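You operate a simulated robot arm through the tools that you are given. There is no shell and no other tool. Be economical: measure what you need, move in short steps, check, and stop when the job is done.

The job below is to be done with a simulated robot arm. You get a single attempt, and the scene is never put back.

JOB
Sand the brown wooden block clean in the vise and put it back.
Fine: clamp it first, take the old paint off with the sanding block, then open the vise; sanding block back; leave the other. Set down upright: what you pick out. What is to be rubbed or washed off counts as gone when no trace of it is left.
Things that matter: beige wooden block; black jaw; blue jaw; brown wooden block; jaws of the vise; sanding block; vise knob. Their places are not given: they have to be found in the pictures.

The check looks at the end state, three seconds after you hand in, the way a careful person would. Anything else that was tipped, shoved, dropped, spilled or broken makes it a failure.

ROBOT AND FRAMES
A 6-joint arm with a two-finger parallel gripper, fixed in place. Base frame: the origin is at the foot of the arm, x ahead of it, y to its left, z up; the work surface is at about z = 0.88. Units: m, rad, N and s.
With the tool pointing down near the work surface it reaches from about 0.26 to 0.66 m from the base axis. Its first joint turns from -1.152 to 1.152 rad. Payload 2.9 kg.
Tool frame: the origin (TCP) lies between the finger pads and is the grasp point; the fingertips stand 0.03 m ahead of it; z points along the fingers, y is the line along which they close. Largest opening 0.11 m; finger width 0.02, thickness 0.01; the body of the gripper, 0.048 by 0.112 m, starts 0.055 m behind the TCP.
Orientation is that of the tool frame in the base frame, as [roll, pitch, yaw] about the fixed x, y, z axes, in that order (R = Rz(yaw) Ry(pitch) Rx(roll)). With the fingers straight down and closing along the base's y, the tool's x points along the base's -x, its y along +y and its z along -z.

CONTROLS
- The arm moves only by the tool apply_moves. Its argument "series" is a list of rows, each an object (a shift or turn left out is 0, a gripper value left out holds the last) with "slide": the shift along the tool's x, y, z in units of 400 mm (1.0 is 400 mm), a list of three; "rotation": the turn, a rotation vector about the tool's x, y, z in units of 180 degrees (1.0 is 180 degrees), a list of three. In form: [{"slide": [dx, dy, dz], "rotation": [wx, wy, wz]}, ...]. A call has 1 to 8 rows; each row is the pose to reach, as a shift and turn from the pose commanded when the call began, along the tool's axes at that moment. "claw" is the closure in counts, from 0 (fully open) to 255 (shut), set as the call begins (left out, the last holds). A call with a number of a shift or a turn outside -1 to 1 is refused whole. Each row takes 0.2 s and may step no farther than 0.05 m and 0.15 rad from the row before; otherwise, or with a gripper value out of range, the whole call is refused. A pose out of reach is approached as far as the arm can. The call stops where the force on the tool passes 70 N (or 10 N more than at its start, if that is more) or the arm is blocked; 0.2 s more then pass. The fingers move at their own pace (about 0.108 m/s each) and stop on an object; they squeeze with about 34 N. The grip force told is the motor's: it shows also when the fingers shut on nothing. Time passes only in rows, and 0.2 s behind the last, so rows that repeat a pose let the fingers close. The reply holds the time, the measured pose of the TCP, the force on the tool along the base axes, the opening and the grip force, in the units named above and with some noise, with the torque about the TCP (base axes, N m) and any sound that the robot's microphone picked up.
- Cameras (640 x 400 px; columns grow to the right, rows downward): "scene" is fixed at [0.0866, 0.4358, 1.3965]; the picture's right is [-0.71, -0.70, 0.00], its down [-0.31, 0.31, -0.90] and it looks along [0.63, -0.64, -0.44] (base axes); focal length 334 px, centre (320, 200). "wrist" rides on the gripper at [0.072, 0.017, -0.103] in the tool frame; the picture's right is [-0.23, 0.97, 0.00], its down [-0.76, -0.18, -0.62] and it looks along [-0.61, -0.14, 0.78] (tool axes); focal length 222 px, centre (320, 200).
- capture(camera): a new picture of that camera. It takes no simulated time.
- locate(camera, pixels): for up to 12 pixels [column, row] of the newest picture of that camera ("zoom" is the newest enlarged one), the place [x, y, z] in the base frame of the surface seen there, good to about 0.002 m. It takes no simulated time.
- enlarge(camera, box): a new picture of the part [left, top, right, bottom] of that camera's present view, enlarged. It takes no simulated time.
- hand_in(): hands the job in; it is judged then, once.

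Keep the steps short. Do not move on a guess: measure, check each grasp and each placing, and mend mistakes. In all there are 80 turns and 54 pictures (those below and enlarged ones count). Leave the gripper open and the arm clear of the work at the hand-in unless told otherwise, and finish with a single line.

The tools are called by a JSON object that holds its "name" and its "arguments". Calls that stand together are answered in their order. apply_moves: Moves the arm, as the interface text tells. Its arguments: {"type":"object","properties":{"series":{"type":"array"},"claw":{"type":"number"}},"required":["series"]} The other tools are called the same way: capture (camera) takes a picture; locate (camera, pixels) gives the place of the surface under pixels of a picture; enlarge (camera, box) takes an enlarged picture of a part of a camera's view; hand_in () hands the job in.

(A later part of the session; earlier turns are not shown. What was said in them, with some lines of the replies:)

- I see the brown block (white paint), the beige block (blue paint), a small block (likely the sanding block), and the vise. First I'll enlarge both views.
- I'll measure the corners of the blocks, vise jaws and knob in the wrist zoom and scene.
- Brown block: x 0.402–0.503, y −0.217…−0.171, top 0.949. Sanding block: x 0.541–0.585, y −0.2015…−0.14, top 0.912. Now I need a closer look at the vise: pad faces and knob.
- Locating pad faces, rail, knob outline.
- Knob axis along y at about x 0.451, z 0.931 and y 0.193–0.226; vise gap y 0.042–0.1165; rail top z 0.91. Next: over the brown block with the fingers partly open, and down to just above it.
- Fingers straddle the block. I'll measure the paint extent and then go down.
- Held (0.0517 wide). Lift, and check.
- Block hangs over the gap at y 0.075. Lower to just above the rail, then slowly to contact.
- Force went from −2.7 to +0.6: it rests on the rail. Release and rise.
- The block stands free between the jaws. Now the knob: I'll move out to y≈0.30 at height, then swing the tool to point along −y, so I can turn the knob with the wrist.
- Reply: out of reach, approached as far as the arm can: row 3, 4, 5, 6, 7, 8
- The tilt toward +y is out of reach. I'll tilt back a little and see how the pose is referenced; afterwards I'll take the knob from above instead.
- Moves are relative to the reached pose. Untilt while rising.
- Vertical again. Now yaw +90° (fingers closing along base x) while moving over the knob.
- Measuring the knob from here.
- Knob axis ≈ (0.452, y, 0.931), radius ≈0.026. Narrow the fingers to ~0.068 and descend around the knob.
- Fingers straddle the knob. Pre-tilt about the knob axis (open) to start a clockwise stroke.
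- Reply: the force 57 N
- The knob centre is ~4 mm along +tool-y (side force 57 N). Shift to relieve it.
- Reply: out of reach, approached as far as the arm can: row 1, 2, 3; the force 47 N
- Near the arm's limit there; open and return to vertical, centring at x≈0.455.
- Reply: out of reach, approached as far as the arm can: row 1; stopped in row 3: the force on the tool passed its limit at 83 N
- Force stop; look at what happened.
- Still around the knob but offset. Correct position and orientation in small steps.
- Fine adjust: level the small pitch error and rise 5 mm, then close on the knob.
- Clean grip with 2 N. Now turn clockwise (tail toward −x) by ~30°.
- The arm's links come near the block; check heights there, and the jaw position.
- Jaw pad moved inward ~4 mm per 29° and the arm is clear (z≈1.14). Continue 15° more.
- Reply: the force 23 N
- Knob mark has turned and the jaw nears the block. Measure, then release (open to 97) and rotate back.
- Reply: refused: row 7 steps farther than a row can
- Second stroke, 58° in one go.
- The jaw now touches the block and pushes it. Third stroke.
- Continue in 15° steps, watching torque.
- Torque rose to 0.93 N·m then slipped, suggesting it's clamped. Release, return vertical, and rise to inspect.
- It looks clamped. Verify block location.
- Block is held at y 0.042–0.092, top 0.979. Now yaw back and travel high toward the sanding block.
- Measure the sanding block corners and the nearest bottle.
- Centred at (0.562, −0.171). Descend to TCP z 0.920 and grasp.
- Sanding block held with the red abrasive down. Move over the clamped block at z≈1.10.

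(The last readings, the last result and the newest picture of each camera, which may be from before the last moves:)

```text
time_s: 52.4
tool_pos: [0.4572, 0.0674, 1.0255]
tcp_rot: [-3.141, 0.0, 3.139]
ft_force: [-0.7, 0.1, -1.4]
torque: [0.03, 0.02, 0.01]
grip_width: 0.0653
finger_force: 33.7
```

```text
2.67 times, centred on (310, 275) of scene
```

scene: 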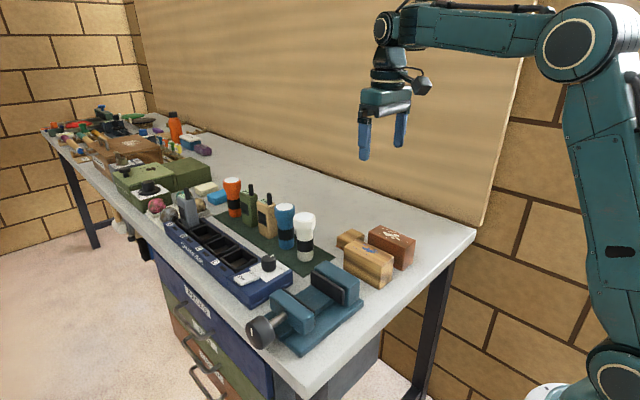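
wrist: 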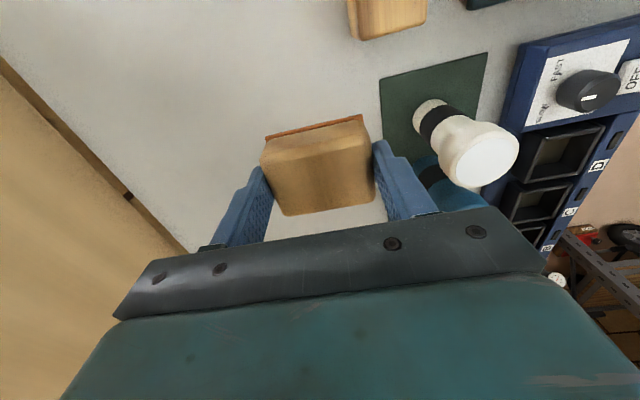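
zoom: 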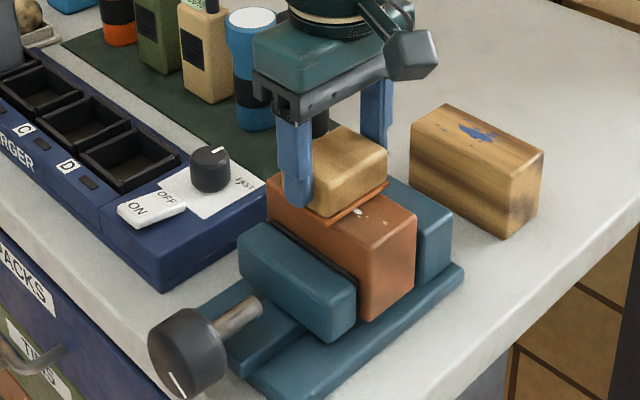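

Just above. Touch down slowly.

{"name": "apply_moves", "arguments": {"series": [{"slide": [0, 0, 0.004]}, {"slide": [0, 0, 0.008]}, {"slide": [0, 0, 0.0115]}, {"slide": [0, 0, 0.0115]}]}}

```text
time_s: 53.4
tool_pos: [0.4556, 0.0685, 1.021]
tcp_rot: [-3.14, 0.002, 3.141]
ft_force: [-2.2, 0.1, 9.3]
torque: [0.11, 0.2, -0.01]
grip_width: 0.0653
finger_force: 34.3
```

Contact at 9 N. Rub along x.

{"name": "apply_moves", "arguments": {"series": [{"slide": [0.045, 0, 0.001]}, {"slide": [0.088, 0, 0.001]}, {"slide": [0.03, 0, 0.001]}, {"slide": [-0.035, 0, 0.001]}, {"slide": [-0.075, 0, 0.001]}, {"slide": [-0.035, 0, 0.001]}, {"slide": [0.03, 0, 0.001]}, {"slide": [0.088, 0, 0.001]}]}}

{"name": "apply_moves", "arguments": {"series": [{"slide": [-0.058, 0, 0]}, {"slide": [-0.12, 0, 0]}, {"slide": [-0.163, 0, 0]}, {"slide": [-0.12, 0, 0]}, {"slide": [-0.058, 0, 0]}, {"slide": [0, 0, 0]}, {"slide": [-0.058, 0, 0]}, {"slide": [-0.088, 0, 0]}]}}

{"name": "apply_moves", "arguments": {"series": [{"slide": [0, 0, -0.02]}, {"slide": [0, 0, -0.12]}, {"slide": [0, -0.1, -0.2]}, {"slide": [0, -0.2, -0.2]}, {"slide": [0, -0.25, -0.2]}]}}

{"name": "enlarge", "arguments": {"camera": "scene", "box": [270, 230, 370, 310]}}

```text
time_s: 55.2
tool_pos: [0.4211, 0.0671, 1.0218]
tcp_rot: [-3.142, 0.006, 3.137]
ft_force: [7.4, -0.7, 15.5]
torque: [-0.01, -0.56, 0.01]
grip_width: 0.0653
finger_force: 34.0
```

```text
time_s: 57.0
tool_pos: [0.4544, 0.068, 1.0212]
tcp_rot: [-3.138, -0.001, 3.138]
ft_force: [-8.3, 0.5, 20.8]
torque: [0.1, 0.3, -0.03]
grip_width: 0.0652
finger_force: 33.9
```

```text
refused: row 3 steps farther than a row can; nothing moved
```

```text
5.00 times, centred on (320, 270) of scene
```

zoom: 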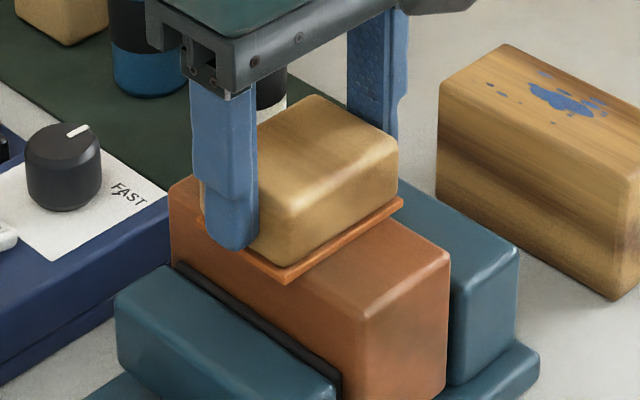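

Paint is coming off. Lift and move aside to inspect (shorter steps).

{"name": "apply_moves", "arguments": {"series": [{"slide": [0, 0, -0.02]}, {"slide": [0, 0, -0.12]}, {"slide": [0, -0.08, -0.2]}, {"slide": [0, -0.18, -0.2]}, {"slide": [0, -0.28, -0.2]}, {"slide": [0, -0.35, -0.2]}]}}

{"name": "enlarge", "arguments": {"camera": "scene", "box": [270, 230, 370, 310]}}

{"name": "enlarge", "arguments": {"camera": "wrist", "box": [300, 0, 500, 150]}}

```text
time_s: 58.4
tool_pos: [0.4541, -0.072, 1.0994]
tcp_rot: [-3.14, -0.002, 3.138]
ft_force: [0.1, 1.1, -0.7]
torque: [0.0, -0.02, 0.02]
grip_width: 0.065
finger_force: 34.3
```

```text
5.00 times, centred on (320, 270) of scene
```

zoom: 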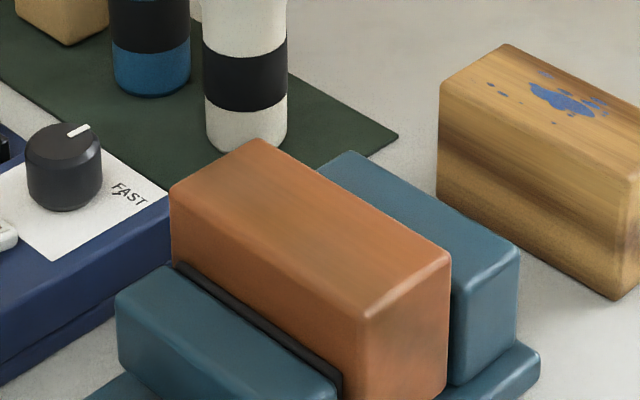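

```text
2.67 times, centred on (400, 75) of wrist
```

zoom: 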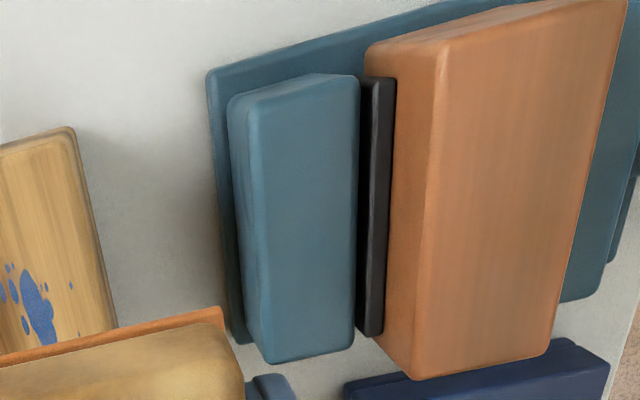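

The top is clean with no trace. Carry the sanding block back to its spot above (0.562, −0.171).

{"name": "apply_moves", "arguments": {"series": [{"slide": [-0.08, -0.07, 0]}, {"slide": [-0.16, -0.14, 0]}, {"slide": [-0.23, -0.21, 0]}, {"slide": [-0.27, -0.246, 0.05]}, {"slide": [-0.27, -0.246, 0.16]}, {"slide": [-0.27, -0.246, 0.27]}, {"slide": [-0.27, -0.246, 0.36]}, {"slide": [-0.27, -0.246, 0.42]}]}}

{"name": "apply_moves", "arguments": {"series": [{"slide": [0, 0, 0.012]}, {"slide": [0, 0, 0.02]}, {"slide": [0, 0, 0.0255]}, {"slide": [0, 0, 0.0265]}, {"slide": [0, 0, 0.0265]}]}}

```text
time_s: 60.2
tool_pos: [0.5627, -0.1719, 0.932]
tcp_rot: [-3.14, 0.0, 3.14]
ft_force: [0.3, 0.9, -1.6]
torque: [0.03, -0.01, -0.01]
grip_width: 0.0653
finger_force: 34.3
```

```text
time_s: 61.4
tool_pos: [0.5629, -0.1719, 0.9226]
tcp_rot: [-3.14, 0.0, 3.138]
ft_force: [1.0, 0.0, -1.0]
torque: [-0.01, 0.0, 0.01]
grip_width: 0.0651
finger_force: 34.0
```

No contact felt yet; lower a few tenths at a time.

{"name": "apply_moves", "arguments": {"series": [{"slide": [0, 0, 0.0015]}, {"slide": [0, 0, 0.003]}, {"slide": [0, 0, 0.0045]}, {"slide": [0, 0, 0.0045]}]}}

```text
time_s: 62.4
tool_pos: [0.5631, -0.1709, 0.9214]
tcp_rot: [-3.14, 0.002, 3.138]
ft_force: [-2.2, 1.3, 8.9]
torque: [0.26, 0.12, 0.06]
grip_width: 0.0653
finger_force: 33.8
```

Contact (9 N). Ease off slightly, release, rise, and look.

{"name": "apply_moves", "arguments": {"claw": 65, "series": [{"slide": [0, 0, -0.0015]}, {"slide": [0, 0, -0.0015]}, {"slide": [0, 0, -0.05]}, {"slide": [0, 0, -0.15]}, {"slide": [0, 0, -0.27]}, {"slide": [0, 0, -0.39]}, {"slide": [0, 0, -0.5]}, {"slide": [0, 0, -0.6]}]}}

{"name": "capture", "arguments": {"camera": "wrist"}}

```text
time_s: 64.2
tool_pos: [0.5635, -0.1716, 1.1604]
tcp_rot: [-3.139, -0.002, 3.138]
ft_force: [0.2, -0.1, 0.4]
torque: [0.03, -0.02, 0.0]
grip_width: 0.0819
finger_force: 0.2
```

```text
23 pictures are left
```

wrist: 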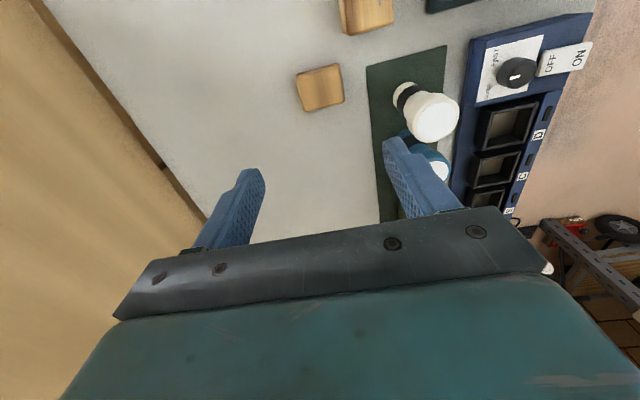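

Sanding block is back flat. Return to above the knob while yawing +90°.

{"name": "apply_moves", "arguments": {"claw": 97, "series": [{"slide": [0.033, 0.119, 0]}, {"slide": [0.067, 0.238, 0], "rotation": [0, 0, 0.045]}, {"slide": [0.1, 0.357, 0], "rotation": [0, 0, 0.09]}, {"slide": [0.133, 0.476, 0], "rotation": [0, 0, 0.135]}, {"slide": [0.167, 0.595, 0], "rotation": [0, 0, 0.18]}, {"slide": [0.2, 0.714, 0], "rotation": [0, 0, 0.225]}, {"slide": [0.233, 0.833, 0], "rotation": [0, 0, 0.27]}, {"slide": [0.266, 0.952, 0], "rotation": [0, 0, 0.315]}]}}

{"name": "apply_moves", "arguments": {"series": [{"rotation": [0, 0, 0.046], "slide": [0, 0, 0.04]}, {"rotation": [0, 0, 0.092], "slide": [0, 0, 0.08]}, {"rotation": [0, 0, 0.138], "slide": [0, 0, 0.12]}, {"rotation": [0, 0, 0.184], "slide": [0, 0, 0.12]}, {"rotation": [0, 0, 0.184], "slide": [0, 0, 0.12]}]}}

```text
time_s: 66.0
tool_pos: [0.4593, 0.2109, 1.1599]
tcp_rot: [-3.141, 0.001, 2.146]
ft_force: [0.4, 0.8, 0.4]
torque: [-0.01, -0.02, 0.01]
grip_width: 0.0685
finger_force: 0.1
```

```text
time_s: 67.2
tool_pos: [0.4572, 0.2105, 1.1112]
tcp_rot: [-3.141, 0.002, 1.569]
ft_force: [-1.0, -0.6, -0.2]
torque: [-0.01, 0.0, 0.01]
grip_width: 0.0685
finger_force: 0.0
```

Descend around the knob, then tilt open to −58° ready for a counter‑clockwise stroke.

{"name": "apply_moves", "arguments": {"series": [{"slide": [0.003, -0.003, 0.1]}, {"slide": [0.003, -0.003, 0.2]}, {"slide": [0.003, -0.003, 0.3]}, {"slide": [0.003, -0.003, 0.38]}, {"slide": [0.003, -0.003, 0.43]}, {"slide": [0.003, -0.003, 0.452]}, {"slide": [0.003, -0.003, 0.452]}]}}

{"name": "apply_moves", "arguments": {"series": [{"rotation": [-0.045, 0, 0]}, {"rotation": [-0.09, 0, 0]}, {"rotation": [-0.135, 0, 0]}, {"rotation": [-0.18, 0, 0]}, {"rotation": [-0.225, 0, 0]}, {"rotation": [-0.27, 0, 0]}, {"rotation": [-0.315, 0, 0]}, {"rotation": [-0.32, 0, 0]}]}}

{"name": "apply_moves", "arguments": {"claw": 255, "series": [{"slide": [0, 0, 0]}, {"slide": [0, 0, 0]}]}}

```text
time_s: 68.8
tool_pos: [0.4571, 0.2127, 0.9314]
tcp_rot: [-3.141, 0.0, 1.571]
ft_force: [-0.8, 0.3, -0.4]
torque: [0.01, 0.01, 0.03]
grip_width: 0.0683
finger_force: 0.1
```

```text
time_s: 70.6
tool_pos: [0.4569, 0.2099, 0.9313]
tcp_rot: [2.134, 0.002, 1.572]
ft_force: [-0.2, -0.3, -0.1]
torque: [0.0, -0.01, -0.02]
grip_width: 0.0682
finger_force: 0.1
```

```text
time_s: 71.2
tool_pos: [0.4565, 0.2111, 0.9313]
tcp_rot: [2.137, 0.003, 1.571]
ft_force: [-1.6, -0.9, 1.8]
torque: [0.24, -0.01, 0.45]
grip_width: 0.0509
finger_force: 45.1
```

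Good grip. Turn counter‑clockwise 58°.

{"name": "apply_moves", "arguments": {"series": [{"rotation": [0.045, 0, 0]}, {"rotation": [0.09, 0, 0]}, {"rotation": [0.135, 0, 0]}, {"rotation": [0.18, 0, 0]}, {"rotation": [0.225, 0, 0]}, {"rotation": [0.27, 0, 0]}, {"rotation": [0.315, 0, 0]}, {"rotation": [0.32, 0, 0]}]}}

{"name": "apply_moves", "arguments": {"claw": 97, "series": [{"slide": [0, 0, 0]}, {"slide": [0, 0, 0]}]}}

{"name": "enlarge", "arguments": {"camera": "scene", "box": [220, 220, 380, 360]}}

```text
time_s: 73.0
tool_pos: [0.4558, 0.2121, 0.9301]
tcp_rot: [-3.136, 0.002, 1.574]
ft_force: [-23.7, 2.3, 5.5]
torque: [0.49, 0.06, -0.24]
grip_width: 0.0509
finger_force: 45.5
```

```text
time_s: 73.6
tool_pos: [0.4572, 0.2121, 0.9312]
tcp_rot: [3.139, 0.001, 1.571]
ft_force: [-0.9, 0.1, 0.9]
torque: [-0.02, 0.03, 0.0]
grip_width: 0.0684
finger_force: 0.2
```

```text
2.86 times, centred on (300, 290) of scene
```

zoom: 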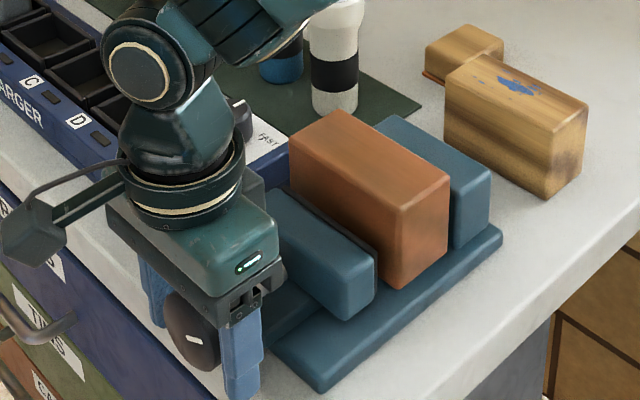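

Opening works. Second stroke.

{"name": "apply_moves", "arguments": {"series": [{"rotation": [-0.045, 0, 0]}, {"rotation": [-0.09, 0, 0]}, {"rotation": [-0.135, 0, 0]}, {"rotation": [-0.18, 0, 0]}, {"rotation": [-0.225, 0, 0]}, {"rotation": [-0.27, 0, 0]}, {"rotation": [-0.315, 0, 0]}, {"rotation": [-0.32, 0, 0]}]}}

{"name": "apply_moves", "arguments": {"claw": 255, "series": [{"slide": [0, 0, 0]}, {"slide": [0, 0, 0]}]}}

{"name": "apply_moves", "arguments": {"series": [{"rotation": [0.045, 0, 0]}, {"rotation": [0.09, 0, 0]}, {"rotation": [0.135, 0, 0]}, {"rotation": [0.18, 0, 0]}, {"rotation": [0.225, 0, 0]}, {"rotation": [0.27, 0, 0]}, {"rotation": [0.315, 0, 0]}, {"rotation": [0.32, 0, 0]}]}}

{"name": "apply_moves", "arguments": {"claw": 97, "series": [{"slide": [0, 0, 0]}, {"slide": [0, 0, 0]}]}}

{"name": "enlarge", "arguments": {"camera": "scene", "box": [220, 220, 380, 360]}}

```text
time_s: 75.4
tool_pos: [0.4566, 0.2106, 0.9312]
tcp_rot: [2.134, 0.001, 1.572]
ft_force: [0.8, -0.7, -0.1]
torque: [-0.03, 0.01, -0.01]
grip_width: 0.068
finger_force: 0.0
```

```text
time_s: 76.0
tool_pos: [0.4576, 0.2124, 0.9319]
tcp_rot: [2.136, 0.002, 1.57]
ft_force: [-2.7, -0.8, 0.0]
torque: [0.17, 0.02, 0.3]
grip_width: 0.0511
finger_force: 45.5
```

```text
time_s: 77.8
tool_pos: [0.4547, 0.211, 0.9308]
tcp_rot: [-3.136, 0.001, 1.574]
ft_force: [-18.9, 8.6, -2.9]
torque: [0.13, 0.1, -0.15]
grip_width: 0.0512
finger_force: 44.7
```

```text
time_s: 78.4
tool_pos: [0.4573, 0.2113, 0.9317]
tcp_rot: [3.141, 0.002, 1.57]
ft_force: [-0.4, 0.0, 0.4]
torque: [0.02, 0.01, 0.0]
grip_width: 0.068
finger_force: 0.1
```

```text
2.86 times, centred on (300, 290) of scene
```

zoom: 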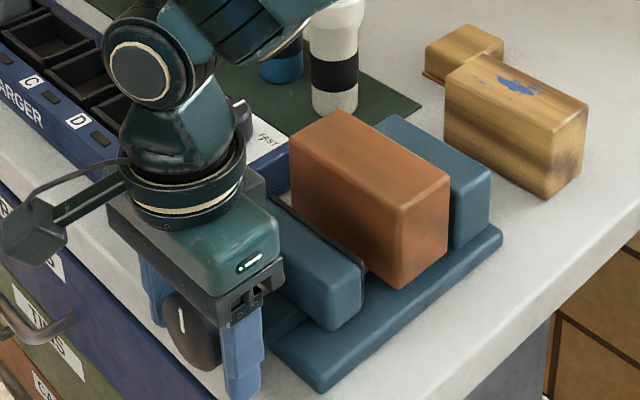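

{"name": "locate", "arguments": {"camera": "zoom", "pixels": [[300, 225], [330, 245], [355, 265], [340, 275], [355, 290], [182, 310], [182, 328]]}}

```text
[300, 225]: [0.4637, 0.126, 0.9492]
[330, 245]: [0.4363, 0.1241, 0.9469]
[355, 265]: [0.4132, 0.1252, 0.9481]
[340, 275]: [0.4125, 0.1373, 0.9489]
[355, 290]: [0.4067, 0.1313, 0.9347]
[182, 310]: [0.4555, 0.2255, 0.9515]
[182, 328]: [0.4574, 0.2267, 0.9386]
```

Pad face is back at ~0.114 and the knob mark is vertical as at the start: open. Rise, then yaw back and go over the brown block.

{"name": "apply_moves", "arguments": {"claw": 80, "series": [{"slide": [0, 0, -0.07]}, {"slide": [0, 0, -0.18]}, {"slide": [0, 0, -0.3]}, {"slide": [0, 0, -0.4], "rotation": [0, 0, -0.045]}, {"slide": [-0.05, 0, -0.45], "rotation": [0, 0, -0.09]}, {"slide": [-0.13, 0, -0.45], "rotation": [0, 0, -0.135]}, {"slide": [-0.23, 0, -0.45], "rotation": [0, 0, -0.18]}, {"slide": [-0.33, 0, -0.45], "rotation": [0, 0, -0.225]}]}}

{"name": "apply_moves", "arguments": {"series": [{"rotation": [0, 0, -0.046]}, {"rotation": [0, 0, -0.092]}, {"rotation": [0, 0, -0.138]}, {"rotation": [0, 0, -0.184]}, {"rotation": [0, 0, -0.23]}, {"rotation": [0, 0, -0.275]}, {"rotation": [0, 0, -0.275]}]}}

{"name": "capture", "arguments": {"camera": "wrist"}}

```text
time_s: 80.2
tool_pos: [0.4558, 0.08, 1.1124]
tcp_rot: [3.142, 0.002, 2.28]
ft_force: [1.1, -0.6, -1.0]
torque: [0.04, 0.02, -0.02]
grip_width: 0.0754
finger_force: 0.0
```

```text
time_s: 81.8
tool_pos: [0.4578, 0.0807, 1.1104]
tcp_rot: [-3.14, 0.001, -3.14]
ft_force: [-0.3, 0.5, -0.4]
torque: [-0.01, 0.01, -0.01]
grip_width: 0.0756
finger_force: 0.1
```

```text
20 pictures are left
```

wrist: 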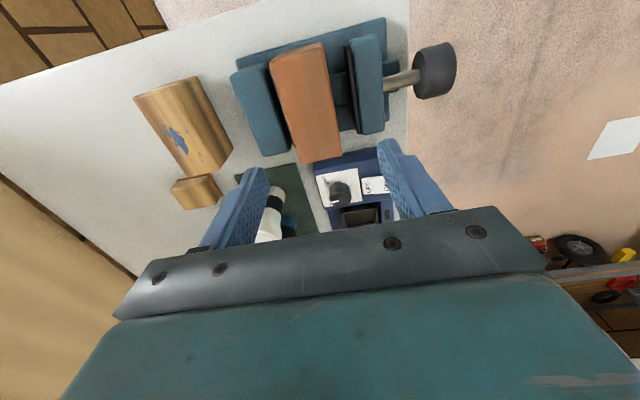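

{"name": "locate", "arguments": {"camera": "wrist", "pixels": [[275, 62], [320, 45], [340, 152], [302, 160], [349, 45], [360, 130], [310, 105]]}}

```text
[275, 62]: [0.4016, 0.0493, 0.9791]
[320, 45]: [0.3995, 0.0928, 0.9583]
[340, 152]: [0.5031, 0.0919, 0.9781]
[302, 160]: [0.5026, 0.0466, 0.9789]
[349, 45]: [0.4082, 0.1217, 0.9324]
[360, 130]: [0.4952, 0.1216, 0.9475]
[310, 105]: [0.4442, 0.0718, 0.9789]
```

Block centre ≈ (0.452, 0.069). Descend to TCP z≈0.986 and grip.

{"name": "apply_moves", "arguments": {"series": [{"slide": [0.0125, -0.029, 0.05]}, {"slide": [0.0125, -0.029, 0.15]}, {"slide": [0.0125, -0.029, 0.24]}, {"slide": [0.0125, -0.029, 0.3]}, {"slide": [0.0125, -0.029, 0.312]}, {"slide": [0.0125, -0.029, 0.312]}]}}

{"name": "apply_moves", "arguments": {"claw": 255, "series": [{"slide": [0, 0, 0]}, {"slide": [0, 0, 0]}, {"slide": [0, 0, 0]}]}}

```text
time_s: 83.2
tool_pos: [0.451, 0.0668, 0.9858]
tcp_rot: [-3.139, 0.0, -3.142]
ft_force: [0.6, 0.4, 0.4]
torque: [0.0, -0.01, -0.01]
grip_width: 0.0757
finger_force: 0.1
```

```text
time_s: 84.0
tool_pos: [0.4518, 0.0681, 0.9863]
tcp_rot: [-3.14, 0.0, -3.141]
ft_force: [0.5, 4.3, -0.9]
torque: [0.18, 0.03, 0.02]
grip_width: 0.0514
finger_force: 34.3
```

Gripped. Lift straight up.

{"name": "apply_moves", "arguments": {"series": [{"slide": [0, 0.004, -0.02]}, {"slide": [0, 0.006, -0.08]}, {"slide": [0, 0.006, -0.16]}, {"slide": [0, 0.006, -0.24]}, {"slide": [0, 0.006, -0.24]}]}}

{"name": "enlarge", "arguments": {"camera": "scene", "box": [230, 180, 410, 350]}}

```text
time_s: 85.2
tool_pos: [0.4519, 0.0699, 1.0819]
tcp_rot: [-3.14, 0.001, -3.141]
ft_force: [-0.3, -0.4, -1.9]
torque: [0.02, 0.0, 0.03]
grip_width: 0.0513
finger_force: 34.1
```

```text
2.35 times, centred on (320, 265) of scene
```

zoom: 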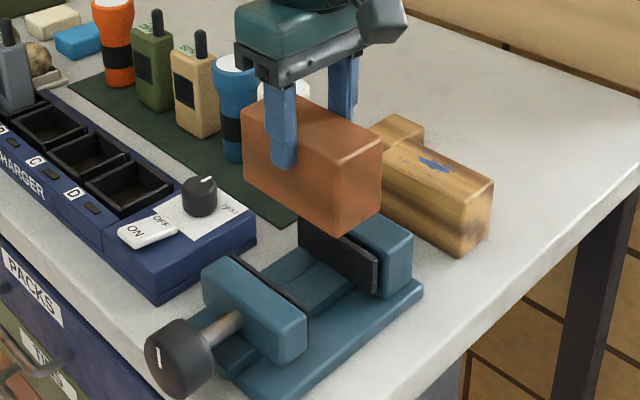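

Lifted cleanly. Carry to y −0.194 over its old place, then lower to 4 mm above the table.

{"name": "apply_moves", "arguments": {"series": [{"slide": [0, -0.1, 0]}, {"slide": [0, -0.21, 0]}, {"slide": [0, -0.32, 0]}, {"slide": [0, -0.43, 0]}, {"slide": [0, -0.54, 0]}, {"slide": [0, -0.63, 0]}, {"slide": [0, -0.66, 0]}, {"slide": [0, -0.66, 0]}]}}

{"name": "apply_moves", "arguments": {"series": [{"slide": [0, 0, 0.08]}, {"slide": [0, 0, 0.16]}, {"slide": [0, 0, 0.24]}, {"slide": [0, 0, 0.29]}, {"slide": [0, 0, 0.305]}, {"slide": [0, 0, 0.305]}]}}

```text
time_s: 87.0
tool_pos: [0.4511, -0.194, 1.0824]
tcp_rot: [-3.14, 0.0, 3.141]
ft_force: [1.1, 0.2, -3.6]
torque: [0.0, -0.01, -0.01]
grip_width: 0.0515
finger_force: 34.2
```

```text
time_s: 88.4
tool_pos: [0.4517, -0.1925, 0.9593]
tcp_rot: [-3.14, 0.0, 3.141]
ft_force: [0.1, -0.2, -1.5]
torque: [-0.02, 0.0, 0.01]
grip_width: 0.0515
finger_force: 33.7
```

Slowly to contact.

{"name": "apply_moves", "arguments": {"series": [{"slide": [0, 0, 0.003]}, {"slide": [0, 0, 0.006]}, {"slide": [0, 0, 0.009]}, {"slide": [0, 0, 0.0095]}, {"slide": [0, 0, 0.0095]}]}}

```text
time_s: 89.6
tool_pos: [0.4524, -0.1931, 0.9571]
tcp_rot: [-3.141, -0.001, 3.141]
ft_force: [0.4, -0.5, -2.7]
torque: [0.0, 0.0, 0.02]
grip_width: 0.0515
finger_force: 33.6
```

{"name": "apply_moves", "arguments": {"series": [{"slide": [0, 0, 0.0015]}, {"slide": [0, 0, 0.003]}, {"slide": [0, 0, 0.0045]}, {"slide": [0, 0, 0.0045]}]}}

```text
time_s: 90.6
tool_pos: [0.4502, -0.1941, 0.9563]
tcp_rot: [-3.139, 0.002, 3.141]
ft_force: [-1.4, -0.4, 8.3]
torque: [0.17, 0.72, 0.03]
grip_width: 0.0517
finger_force: 33.7
```

Contact. Ease, release, rise, and check.

{"name": "apply_moves", "arguments": {"claw": 80, "series": [{"slide": [0, 0, -0.001]}, {"slide": [0, 0, -0.001]}, {"slide": [0, 0, -0.05]}, {"slide": [0, 0, -0.15]}, {"slide": [0, 0, -0.27]}, {"slide": [0, 0, -0.39]}, {"slide": [0, 0, -0.51]}, {"slide": [0, 0, -0.6]}]}}

{"name": "apply_moves", "arguments": {"claw": 0, "series": [{"slide": [0, 0, 0]}, {"slide": [0, 0, 0]}]}}

{"name": "capture", "arguments": {"camera": "wrist"}}

{"name": "enlarge", "arguments": {"camera": "scene", "box": [230, 200, 430, 360]}}

```text
time_s: 92.4
tool_pos: [0.4509, -0.194, 1.1945]
tcp_rot: [-3.14, 0.0, 3.141]
ft_force: [-0.6, -0.8, 0.4]
torque: [-0.02, -0.01, -0.01]
grip_width: 0.0757
finger_force: 0.0
```

```text
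time_s: 93.0
tool_pos: [0.4514, -0.1944, 1.1942]
tcp_rot: [-3.139, -0.001, 3.141]
ft_force: [-0.9, 0.9, -0.7]
torque: [-0.02, 0.04, 0.05]
grip_width: 0.1102
finger_force: 0.1
```

```text
18 pictures are left
```

wrist: 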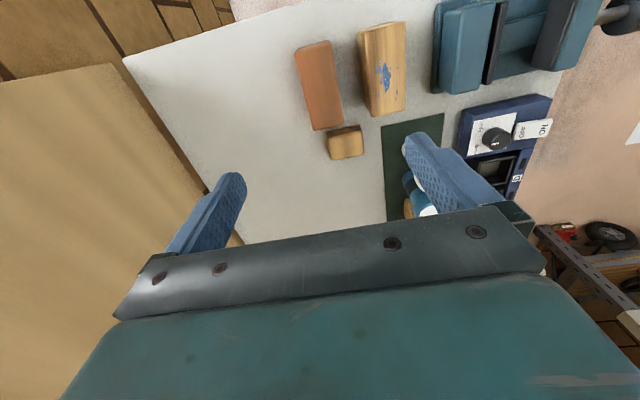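

```text
2.50 times, centred on (330, 280) of scene
```

zoom: 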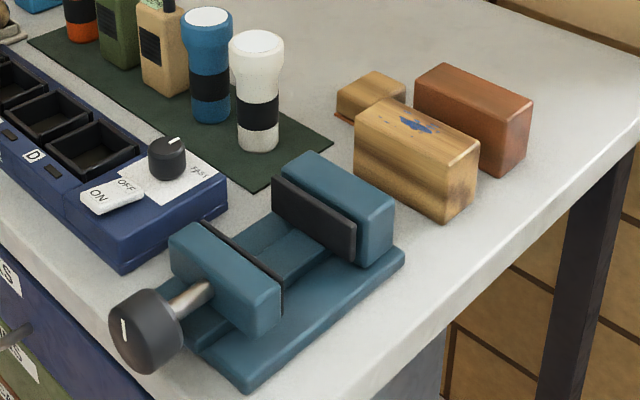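

Everything matches the start. Final close look at the brown top and its place.

{"name": "enlarge", "arguments": {"camera": "wrist", "box": [280, 20, 420, 170]}}

{"name": "locate", "arguments": {"camera": "wrist", "pixels": [[296, 52], [330, 42], [342, 124], [313, 129], [330, 134], [362, 126], [362, 154], [334, 159]]}}

```text
2.67 times, centred on (350, 95) of wrist
```

zoom: 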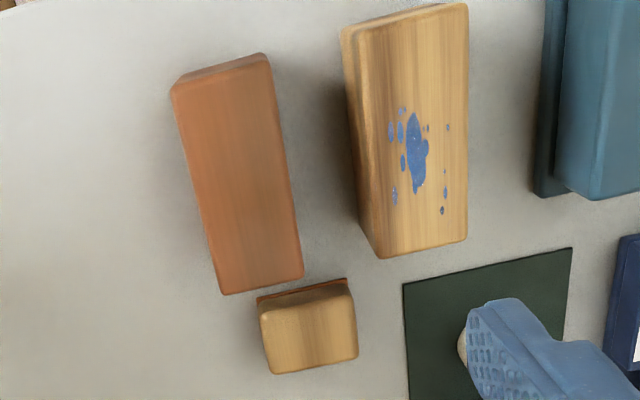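

```text
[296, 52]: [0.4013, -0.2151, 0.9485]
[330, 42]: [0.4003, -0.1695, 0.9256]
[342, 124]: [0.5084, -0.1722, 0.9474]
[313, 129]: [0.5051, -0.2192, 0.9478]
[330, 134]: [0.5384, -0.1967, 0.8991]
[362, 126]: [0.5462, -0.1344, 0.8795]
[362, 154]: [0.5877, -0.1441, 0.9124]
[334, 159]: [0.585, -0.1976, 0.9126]
```

The brown block is clean and in place, the sanding block is back, the beige block is untouched, the vise is open, and the arm is clear. Handing in.

{"name": "hand_in", "arguments": {}}

```text
The job is handed in.
```

The brown block was clamped, sanded until no paint showed on its top, and put back upright in its place; the vise is open, the sanding block is back and the beige block is untouched.
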